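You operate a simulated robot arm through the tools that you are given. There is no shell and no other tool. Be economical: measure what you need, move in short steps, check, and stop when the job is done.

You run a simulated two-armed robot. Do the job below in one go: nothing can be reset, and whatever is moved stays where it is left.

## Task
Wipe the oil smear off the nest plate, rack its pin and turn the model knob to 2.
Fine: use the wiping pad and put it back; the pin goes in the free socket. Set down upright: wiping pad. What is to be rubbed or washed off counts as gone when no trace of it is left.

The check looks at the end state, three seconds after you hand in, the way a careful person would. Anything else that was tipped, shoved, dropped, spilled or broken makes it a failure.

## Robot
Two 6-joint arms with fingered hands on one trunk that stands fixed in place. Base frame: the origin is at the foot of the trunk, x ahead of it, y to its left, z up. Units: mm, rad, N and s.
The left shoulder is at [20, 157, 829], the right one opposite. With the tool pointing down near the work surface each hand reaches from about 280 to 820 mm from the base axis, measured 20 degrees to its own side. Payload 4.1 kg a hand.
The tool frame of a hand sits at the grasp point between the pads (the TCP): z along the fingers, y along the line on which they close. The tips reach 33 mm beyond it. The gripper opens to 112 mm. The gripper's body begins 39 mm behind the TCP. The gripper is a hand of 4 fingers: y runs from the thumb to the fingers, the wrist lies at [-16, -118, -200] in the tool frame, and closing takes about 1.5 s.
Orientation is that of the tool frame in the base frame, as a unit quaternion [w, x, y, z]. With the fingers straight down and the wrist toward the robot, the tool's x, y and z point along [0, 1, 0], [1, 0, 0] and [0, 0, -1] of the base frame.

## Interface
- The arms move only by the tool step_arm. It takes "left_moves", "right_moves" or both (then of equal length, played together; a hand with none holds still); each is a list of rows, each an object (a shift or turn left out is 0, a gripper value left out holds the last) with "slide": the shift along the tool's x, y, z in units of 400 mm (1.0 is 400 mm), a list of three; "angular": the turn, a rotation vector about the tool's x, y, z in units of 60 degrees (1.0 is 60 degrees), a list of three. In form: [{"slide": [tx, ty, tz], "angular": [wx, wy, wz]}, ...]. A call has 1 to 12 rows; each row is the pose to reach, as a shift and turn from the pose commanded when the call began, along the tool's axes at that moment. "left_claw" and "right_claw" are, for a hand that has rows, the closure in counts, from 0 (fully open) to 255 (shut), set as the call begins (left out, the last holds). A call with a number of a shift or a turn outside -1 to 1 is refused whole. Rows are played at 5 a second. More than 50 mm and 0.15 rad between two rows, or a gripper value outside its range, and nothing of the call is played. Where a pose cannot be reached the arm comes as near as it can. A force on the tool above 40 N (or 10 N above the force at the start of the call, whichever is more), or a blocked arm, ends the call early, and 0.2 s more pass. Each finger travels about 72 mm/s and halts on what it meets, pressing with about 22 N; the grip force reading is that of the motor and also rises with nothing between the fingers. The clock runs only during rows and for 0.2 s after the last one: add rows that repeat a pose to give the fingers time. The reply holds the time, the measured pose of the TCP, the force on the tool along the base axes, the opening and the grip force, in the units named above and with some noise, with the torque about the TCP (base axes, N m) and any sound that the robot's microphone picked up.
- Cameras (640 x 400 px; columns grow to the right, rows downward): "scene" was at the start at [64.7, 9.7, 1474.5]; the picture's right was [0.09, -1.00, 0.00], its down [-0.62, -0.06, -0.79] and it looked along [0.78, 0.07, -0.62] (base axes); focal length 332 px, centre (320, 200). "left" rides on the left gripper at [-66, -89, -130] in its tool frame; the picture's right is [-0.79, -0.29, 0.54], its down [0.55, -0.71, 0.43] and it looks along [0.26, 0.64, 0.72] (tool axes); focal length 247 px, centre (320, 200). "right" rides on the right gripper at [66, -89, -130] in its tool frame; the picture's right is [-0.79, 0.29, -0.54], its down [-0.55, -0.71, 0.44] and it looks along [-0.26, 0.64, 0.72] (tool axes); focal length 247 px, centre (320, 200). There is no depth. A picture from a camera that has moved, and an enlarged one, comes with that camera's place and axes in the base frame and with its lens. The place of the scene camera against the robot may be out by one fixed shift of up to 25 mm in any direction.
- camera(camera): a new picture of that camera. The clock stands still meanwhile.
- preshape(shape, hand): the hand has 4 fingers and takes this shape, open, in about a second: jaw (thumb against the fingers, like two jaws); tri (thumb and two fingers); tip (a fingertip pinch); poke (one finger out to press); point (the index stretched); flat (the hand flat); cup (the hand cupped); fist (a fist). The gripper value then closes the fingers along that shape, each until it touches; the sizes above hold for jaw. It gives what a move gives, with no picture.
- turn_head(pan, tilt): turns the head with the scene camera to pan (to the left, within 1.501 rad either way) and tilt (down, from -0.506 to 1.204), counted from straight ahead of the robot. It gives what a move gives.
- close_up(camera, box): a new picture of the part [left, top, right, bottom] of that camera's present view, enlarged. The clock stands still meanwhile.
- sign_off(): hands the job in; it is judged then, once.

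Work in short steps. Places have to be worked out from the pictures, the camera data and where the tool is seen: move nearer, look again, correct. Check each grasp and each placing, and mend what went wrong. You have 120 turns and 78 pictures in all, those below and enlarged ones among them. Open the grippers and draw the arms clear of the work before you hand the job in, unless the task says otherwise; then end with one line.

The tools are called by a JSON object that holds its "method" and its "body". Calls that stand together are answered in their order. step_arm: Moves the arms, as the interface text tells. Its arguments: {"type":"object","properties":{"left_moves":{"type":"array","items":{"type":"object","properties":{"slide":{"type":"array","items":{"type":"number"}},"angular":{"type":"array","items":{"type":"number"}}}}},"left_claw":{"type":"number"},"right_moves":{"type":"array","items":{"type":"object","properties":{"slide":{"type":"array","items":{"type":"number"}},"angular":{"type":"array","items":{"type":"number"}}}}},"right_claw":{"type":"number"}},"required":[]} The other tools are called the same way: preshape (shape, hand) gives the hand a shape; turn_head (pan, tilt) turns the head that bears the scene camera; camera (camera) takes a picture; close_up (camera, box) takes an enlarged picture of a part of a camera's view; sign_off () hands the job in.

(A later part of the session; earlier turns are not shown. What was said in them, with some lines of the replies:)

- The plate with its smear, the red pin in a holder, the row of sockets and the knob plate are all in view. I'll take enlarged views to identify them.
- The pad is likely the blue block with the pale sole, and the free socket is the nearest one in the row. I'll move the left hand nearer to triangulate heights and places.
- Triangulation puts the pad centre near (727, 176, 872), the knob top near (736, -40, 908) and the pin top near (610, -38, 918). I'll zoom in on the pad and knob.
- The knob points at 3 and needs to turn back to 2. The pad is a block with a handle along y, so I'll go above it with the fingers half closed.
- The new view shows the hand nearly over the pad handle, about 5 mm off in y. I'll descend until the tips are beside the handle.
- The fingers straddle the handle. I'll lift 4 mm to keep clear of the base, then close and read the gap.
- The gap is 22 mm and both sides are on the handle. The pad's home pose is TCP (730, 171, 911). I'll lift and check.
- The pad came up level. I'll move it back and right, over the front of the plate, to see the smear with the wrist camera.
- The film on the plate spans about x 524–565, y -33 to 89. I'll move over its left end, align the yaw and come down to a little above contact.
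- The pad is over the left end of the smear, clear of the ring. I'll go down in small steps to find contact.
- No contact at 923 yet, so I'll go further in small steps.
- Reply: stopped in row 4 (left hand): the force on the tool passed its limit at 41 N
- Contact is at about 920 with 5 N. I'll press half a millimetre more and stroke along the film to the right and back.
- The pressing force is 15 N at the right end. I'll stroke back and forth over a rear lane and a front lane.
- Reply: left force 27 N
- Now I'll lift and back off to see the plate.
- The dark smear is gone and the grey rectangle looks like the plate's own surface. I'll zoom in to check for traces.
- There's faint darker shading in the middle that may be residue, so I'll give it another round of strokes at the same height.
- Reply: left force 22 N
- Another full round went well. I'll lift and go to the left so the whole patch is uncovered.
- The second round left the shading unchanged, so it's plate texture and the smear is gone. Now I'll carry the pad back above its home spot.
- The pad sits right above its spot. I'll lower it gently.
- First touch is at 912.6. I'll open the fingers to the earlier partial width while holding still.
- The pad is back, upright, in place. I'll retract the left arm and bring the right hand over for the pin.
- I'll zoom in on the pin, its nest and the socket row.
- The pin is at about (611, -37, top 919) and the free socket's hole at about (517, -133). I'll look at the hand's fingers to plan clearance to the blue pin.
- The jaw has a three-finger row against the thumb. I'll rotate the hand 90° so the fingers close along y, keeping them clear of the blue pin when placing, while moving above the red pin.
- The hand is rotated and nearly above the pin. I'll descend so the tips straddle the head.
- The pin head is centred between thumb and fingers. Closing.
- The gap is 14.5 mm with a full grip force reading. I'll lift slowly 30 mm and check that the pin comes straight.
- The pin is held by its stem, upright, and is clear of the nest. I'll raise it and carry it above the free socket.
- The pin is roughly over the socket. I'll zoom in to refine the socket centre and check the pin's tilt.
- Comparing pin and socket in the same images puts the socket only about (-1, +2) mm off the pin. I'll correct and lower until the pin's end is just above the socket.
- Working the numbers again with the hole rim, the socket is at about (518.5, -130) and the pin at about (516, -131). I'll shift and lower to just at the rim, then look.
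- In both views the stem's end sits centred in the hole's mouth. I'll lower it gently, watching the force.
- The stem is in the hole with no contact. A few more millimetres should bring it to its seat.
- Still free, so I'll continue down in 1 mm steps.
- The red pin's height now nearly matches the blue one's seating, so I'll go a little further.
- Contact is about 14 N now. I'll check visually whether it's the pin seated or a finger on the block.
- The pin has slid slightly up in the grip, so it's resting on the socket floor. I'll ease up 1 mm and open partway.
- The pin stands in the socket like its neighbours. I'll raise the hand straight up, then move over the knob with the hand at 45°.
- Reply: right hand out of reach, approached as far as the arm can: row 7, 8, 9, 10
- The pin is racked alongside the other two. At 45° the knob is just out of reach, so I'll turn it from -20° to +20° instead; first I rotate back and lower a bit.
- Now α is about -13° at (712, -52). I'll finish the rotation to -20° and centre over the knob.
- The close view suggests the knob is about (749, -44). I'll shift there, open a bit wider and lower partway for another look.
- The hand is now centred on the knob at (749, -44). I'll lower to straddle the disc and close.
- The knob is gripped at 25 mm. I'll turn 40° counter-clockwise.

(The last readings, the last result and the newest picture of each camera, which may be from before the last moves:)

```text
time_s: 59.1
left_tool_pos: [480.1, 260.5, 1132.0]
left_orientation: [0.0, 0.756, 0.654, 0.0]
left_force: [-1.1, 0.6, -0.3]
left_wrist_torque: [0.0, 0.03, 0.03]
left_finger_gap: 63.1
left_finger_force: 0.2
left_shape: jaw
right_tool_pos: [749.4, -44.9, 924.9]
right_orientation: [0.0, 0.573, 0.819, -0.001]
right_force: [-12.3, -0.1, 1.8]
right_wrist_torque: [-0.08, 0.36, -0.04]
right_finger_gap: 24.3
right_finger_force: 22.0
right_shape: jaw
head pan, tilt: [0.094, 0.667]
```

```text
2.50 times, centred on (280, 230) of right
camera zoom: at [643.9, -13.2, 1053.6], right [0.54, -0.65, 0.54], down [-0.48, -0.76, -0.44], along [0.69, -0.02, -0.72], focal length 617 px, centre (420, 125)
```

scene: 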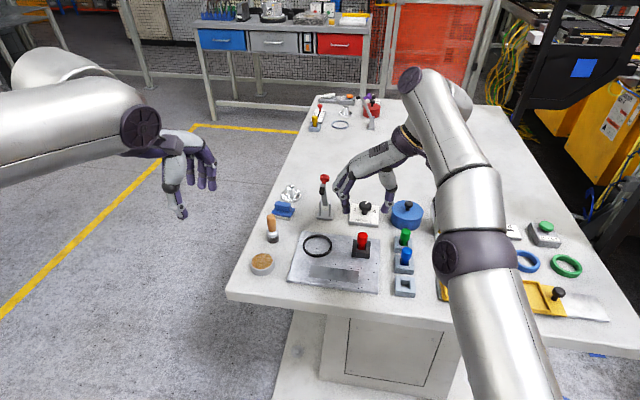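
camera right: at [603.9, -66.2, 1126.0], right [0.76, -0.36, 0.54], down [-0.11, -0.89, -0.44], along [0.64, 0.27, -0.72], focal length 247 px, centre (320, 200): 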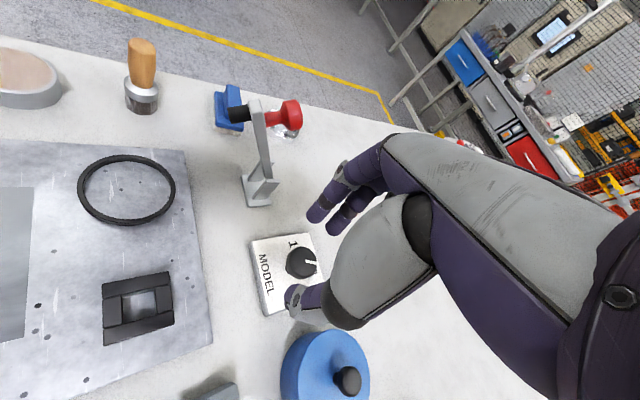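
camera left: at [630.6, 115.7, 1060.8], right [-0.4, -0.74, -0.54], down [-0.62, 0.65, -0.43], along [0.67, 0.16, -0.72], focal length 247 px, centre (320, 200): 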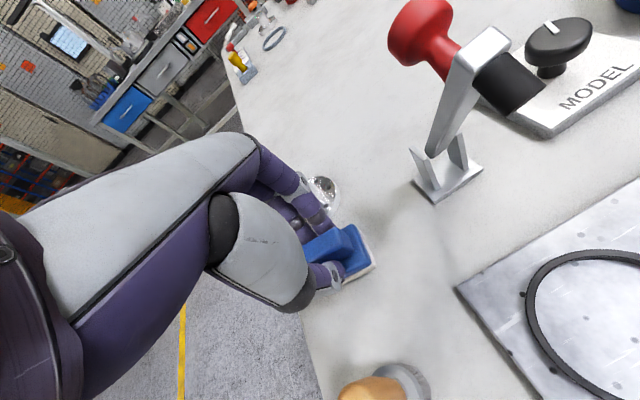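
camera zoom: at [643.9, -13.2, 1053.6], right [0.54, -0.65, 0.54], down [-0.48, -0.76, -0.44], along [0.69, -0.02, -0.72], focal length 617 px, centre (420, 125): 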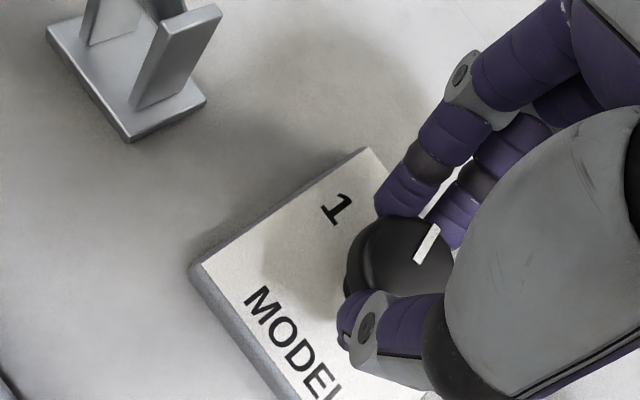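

The pointer turned with the hand. I'll open, raise straight up and draw back to look.

{"method": "step_arm", "body": {"right_moves": [{"slide": [0, 0, 0]}, {"slide": [0, 0, 0]}, {"slide": [0, 0, 0]}, {"slide": [0, 0, 0]}], "right_claw": 110}}

{"method": "step_arm", "body": {"right_moves": [{"slide": [0, 0, -0.06]}, {"slide": [0, 0, -0.14]}, {"slide": [0, -0.05, -0.2]}, {"slide": [0, -0.15, -0.22]}, {"slide": [0, -0.25, -0.24]}, {"slide": [0, -0.25, -0.24]}]}}

{"method": "camera", "body": {"camera": "right"}}

```text
time_s: 60.1
left_tool_pos: [479.1, 260.2, 1132.1]
left_orientation: [0.0, 0.756, 0.654, 0.001]
left_force: [1.0, -1.1, 0.0]
left_wrist_torque: [-0.01, -0.02, -0.01]
left_finger_gap: 63.4
left_finger_force: 0.2
left_shape: jaw
right_tool_pos: [748.9, -44.6, 923.7]
right_orientation: [0.001, 0.573, 0.819, 0.0]
right_force: [-0.8, -0.1, -0.7]
right_wrist_torque: [0.03, 0.0, -0.02]
right_finger_gap: 63.2
right_finger_force: 0.1
right_shape: jaw
head pan, tilt: [0.094, 0.667]
```

```text
time_s: 61.5
left_tool_pos: [479.4, 260.3, 1132.4]
left_orientation: [-0.001, 0.756, 0.655, 0.001]
left_force: [-1.0, 0.2, -0.7]
left_wrist_torque: [0.0, -0.01, -0.02]
left_finger_gap: 63.4
left_finger_force: 0.1
left_shape: jaw
right_tool_pos: [654.6, -79.6, 1020.9]
right_orientation: [-0.001, 0.573, 0.819, 0.0]
right_force: [-0.1, 0.3, 0.1]
right_wrist_torque: [-0.03, 0.01, 0.03]
right_finger_gap: 63.3
right_finger_force: 0.1
right_shape: jaw
head pan, tilt: [0.094, 0.667]
```

```text
11 pictures are left
camera right: at [549.9, -47.8, 1149.7], right [0.54, -0.65, 0.54], down [-0.48, -0.76, -0.44], along [0.69, -0.02, -0.72], focal length 247 px, centre (320, 200)
```

right: 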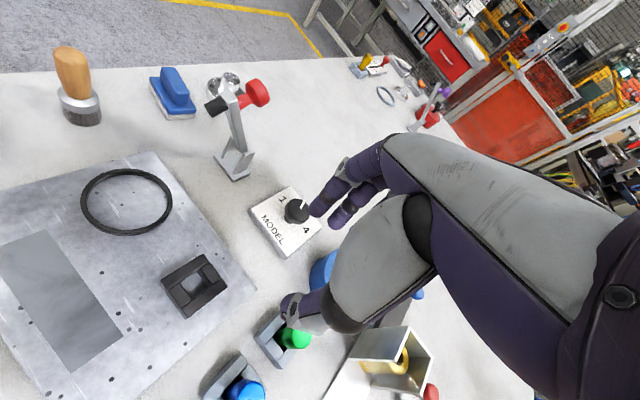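

Now I'll draw the right arm back fully and check the whole scene.

{"method": "step_arm", "body": {"right_moves": [{"slide": [-0.013, -0.09, -0.0465]}, {"slide": [-0.026, -0.18, -0.093]}, {"slide": [-0.039, -0.27, -0.14]}, {"slide": [-0.052, -0.36, -0.186]}, {"slide": [-0.065, -0.45, -0.232]}, {"slide": [-0.078, -0.54, -0.279]}, {"slide": [-0.09, -0.629, -0.325]}, {"slide": [-0.09, -0.629, -0.325]}], "right_claw": 0}}

{"method": "camera", "body": {"camera": "scene"}}

{"method": "close_up", "body": {"camera": "scene", "box": [340, 190, 400, 230]}}

```text
time_s: 63.3
left_tool_pos: [480.3, 260.5, 1132.2]
left_orientation: [0.0, 0.756, 0.654, 0.0]
left_force: [-0.4, 0.1, 0.0]
left_wrist_torque: [-0.03, -0.03, 0.0]
left_finger_gap: 63.5
left_finger_force: 0.1
left_shape: jaw
right_tool_pos: [432.1, -198.1, 1151.8]
right_orientation: [0.001, 0.574, 0.819, 0.0]
right_force: [-0.1, 0.5, -0.6]
right_wrist_torque: [-0.03, 0.0, -0.02]
right_finger_gap: 111.5
right_finger_force: 0.0
right_shape: jaw
head pan, tilt: [0.094, 0.667]
```

```text
10 pictures are left
```

scene: 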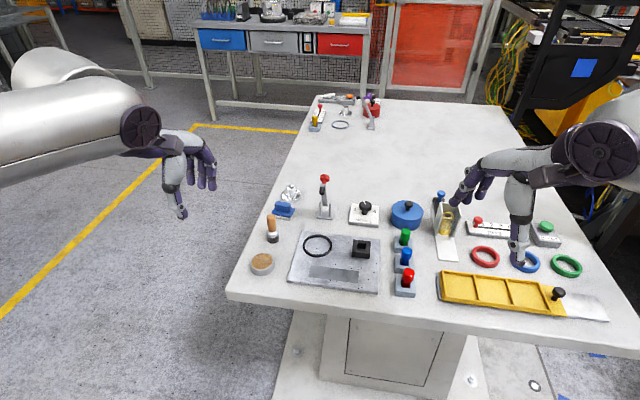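

```text
10.00 times, centred on (370, 210) of scene
camera zoom: at [64.8, 9.8, 1474.5], right [0.09, -1.0, 0.0], down [-0.62, -0.06, -0.79], along [0.78, 0.07, -0.62], focal length 3325 px, centre (-180, 100)
```

zoom: 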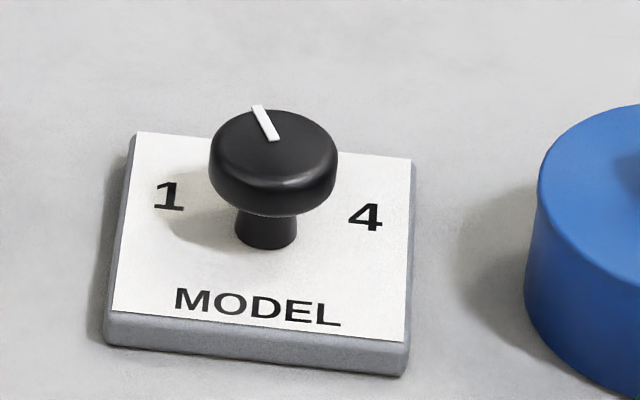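

The pointer has moved to the 2 side, but the knob hides the label from here. I'll bring the left wrist camera back over for a better angle.

{"method": "step_arm", "body": {"left_moves": [{"slide": [-0.052, 0.089, 0.036]}, {"slide": [-0.105, 0.177, 0.072]}, {"slide": [-0.158, 0.266, 0.108]}, {"slide": [-0.21, 0.355, 0.144]}, {"slide": [-0.263, 0.443, 0.18]}, {"slide": [-0.263, 0.443, 0.18]}]}}

{"method": "close_up", "body": {"camera": "left", "box": [460, 60, 620, 200]}}

```text
time_s: 64.7
left_tool_pos: [638.5, 131.2, 1060.2]
left_orientation: [0.0, 0.756, 0.654, 0.0]
left_force: [-0.8, 0.5, 0.5]
left_wrist_torque: [-0.02, 0.0, -0.01]
left_finger_gap: 63.4
left_finger_force: 0.0
left_shape: jaw
right_tool_pos: [432.6, -198.6, 1151.7]
right_orientation: [0.0, 0.574, 0.819, 0.0]
right_force: [0.2, -1.0, -0.6]
right_wrist_torque: [-0.01, 0.0, -0.03]
right_finger_gap: 111.9
right_finger_force: 0.1
right_shape: jaw
head pan, tilt: [0.094, 0.667]
```

```text
2.86 times, centred on (540, 130) of left
camera zoom: at [542.2, 78.4, 1190.5], right [-0.4, -0.74, -0.54], down [-0.62, 0.65, -0.43], along [0.67, 0.16, -0.72], focal length 706 px, centre (-309, 400)
```

zoom: 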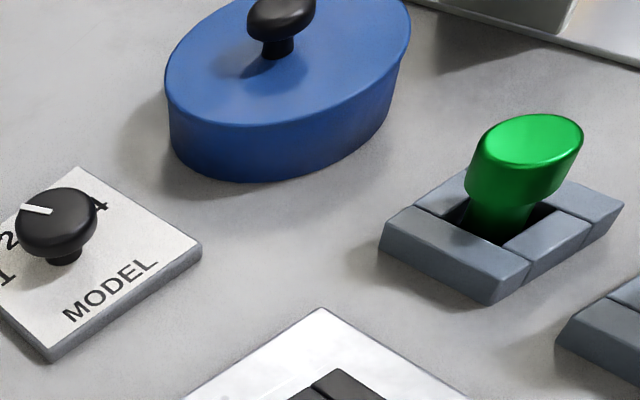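

{"method": "close_up", "body": {"camera": "left", "box": [440, 110, 520, 190]}}

```text
5.00 times, centred on (480, 150) of left
camera zoom: at [542.2, 78.4, 1190.5], right [-0.4, -0.74, -0.54], down [-0.62, 0.65, -0.43], along [0.67, 0.16, -0.72], focal length 1235 px, centre (-480, 450)
```

zoom: 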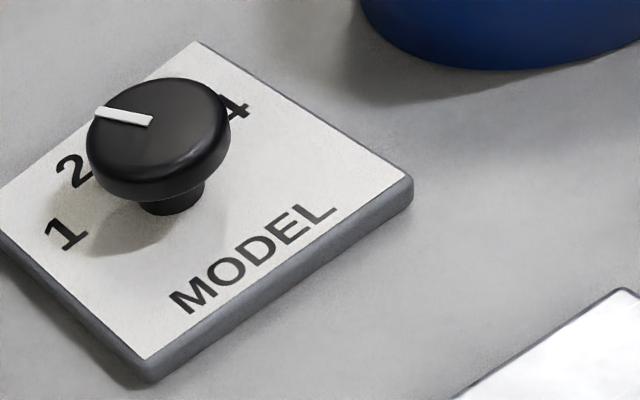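

On the plate's own axes, label 2 sits at about +24° and the pointer at about +25°, so the knob is set to 2. I'll retract the left arm with the gripper open and take a last look.

{"method": "step_arm", "body": {"left_moves": [{"slide": [0.052, -0.089, -0.036]}, {"slide": [0.105, -0.177, -0.072]}, {"slide": [0.158, -0.266, -0.108]}, {"slide": [0.21, -0.355, -0.144]}, {"slide": [0.263, -0.443, -0.18]}, {"slide": [0.263, -0.443, -0.18]}]}}

{"method": "step_arm", "body": {"left_moves": [{"slide": [0, 0, 0]}, {"slide": [0, 0, 0]}, {"slide": [0, 0, 0]}, {"slide": [0, 0, 0]}, {"slide": [0, 0, 0]}], "left_claw": 0}}

{"method": "close_up", "body": {"camera": "scene", "box": [240, 170, 440, 310]}}

{"method": "close_up", "body": {"camera": "scene", "box": [370, 220, 440, 305]}}

```text
time_s: 66.1
left_tool_pos: [479.9, 260.1, 1130.8]
left_orientation: [-0.001, 0.757, 0.654, 0.001]
left_force: [0.7, -0.3, -0.3]
left_wrist_torque: [0.0, 0.0, -0.03]
left_finger_gap: 63.7
left_finger_force: 0.1
left_shape: jaw
right_tool_pos: [432.1, -197.4, 1150.9]
right_orientation: [0.0, 0.574, 0.819, 0.0]
right_force: [0.6, -0.4, 0.1]
right_wrist_torque: [0.01, 0.01, 0.02]
right_finger_gap: 111.8
right_finger_force: 0.2
right_shape: jaw
head pan, tilt: [0.094, 0.667]
```

```text
time_s: 67.3
left_tool_pos: [480.0, 260.4, 1130.8]
left_orientation: [0.0, 0.757, 0.654, 0.0]
left_force: [0.0, -0.5, 0.6]
left_wrist_torque: [0.02, -0.01, 0.02]
left_finger_gap: 111.4
left_finger_force: 0.0
left_shape: jaw
right_tool_pos: [432.1, -197.0, 1151.9]
right_orientation: [0.0, 0.573, 0.819, 0.0]
right_force: [-0.5, -0.2, -0.3]
right_wrist_torque: [0.04, 0.01, -0.01]
right_finger_gap: 111.9
right_finger_force: 0.0
right_shape: jaw
head pan, tilt: [0.094, 0.667]
```

```text
2.86 times, centred on (340, 240) of scene
camera zoom: at [64.7, 9.7, 1474.5], right [0.09, -1.0, 0.0], down [-0.62, -0.06, -0.79], along [0.78, 0.07, -0.62], focal length 950 px, centre (263, 86)
```

zoom: 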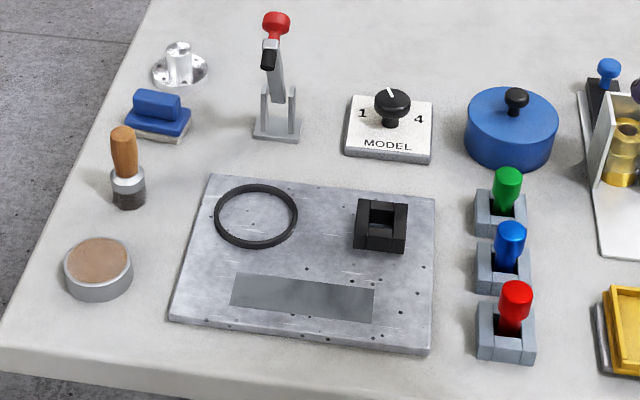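

```text
4.71 times, centred on (405, 262) of scene
camera zoom: at [64.7, 9.7, 1474.5], right [0.09, -1.0, 0.0], down [-0.62, -0.06, -0.79], along [0.78, 0.07, -0.62], focal length 1565 px, centre (-80, -94)
```

zoom: 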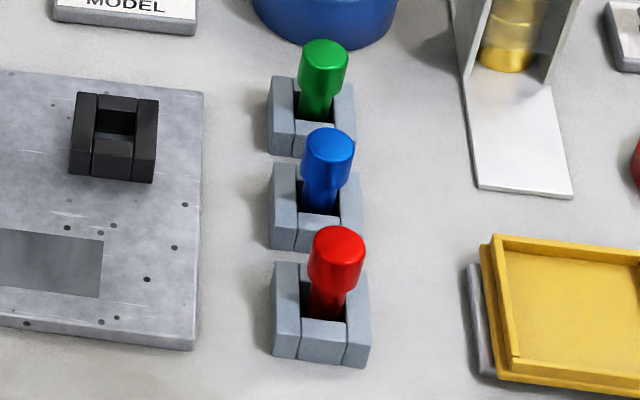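

The plate is clean, the pad is back upright, the red pin is seated in the socket, the knob is at 2 and nothing else has moved. Both arms are clear with grippers open, so I'm handing in.

{"method": "sign_off", "body": {}}

```text
The job is handed in.
```

The oil smear is wiped off the nest plate, the wiping pad is back upright in its place, the red pin is in the free socket, and the model knob is set to 2.
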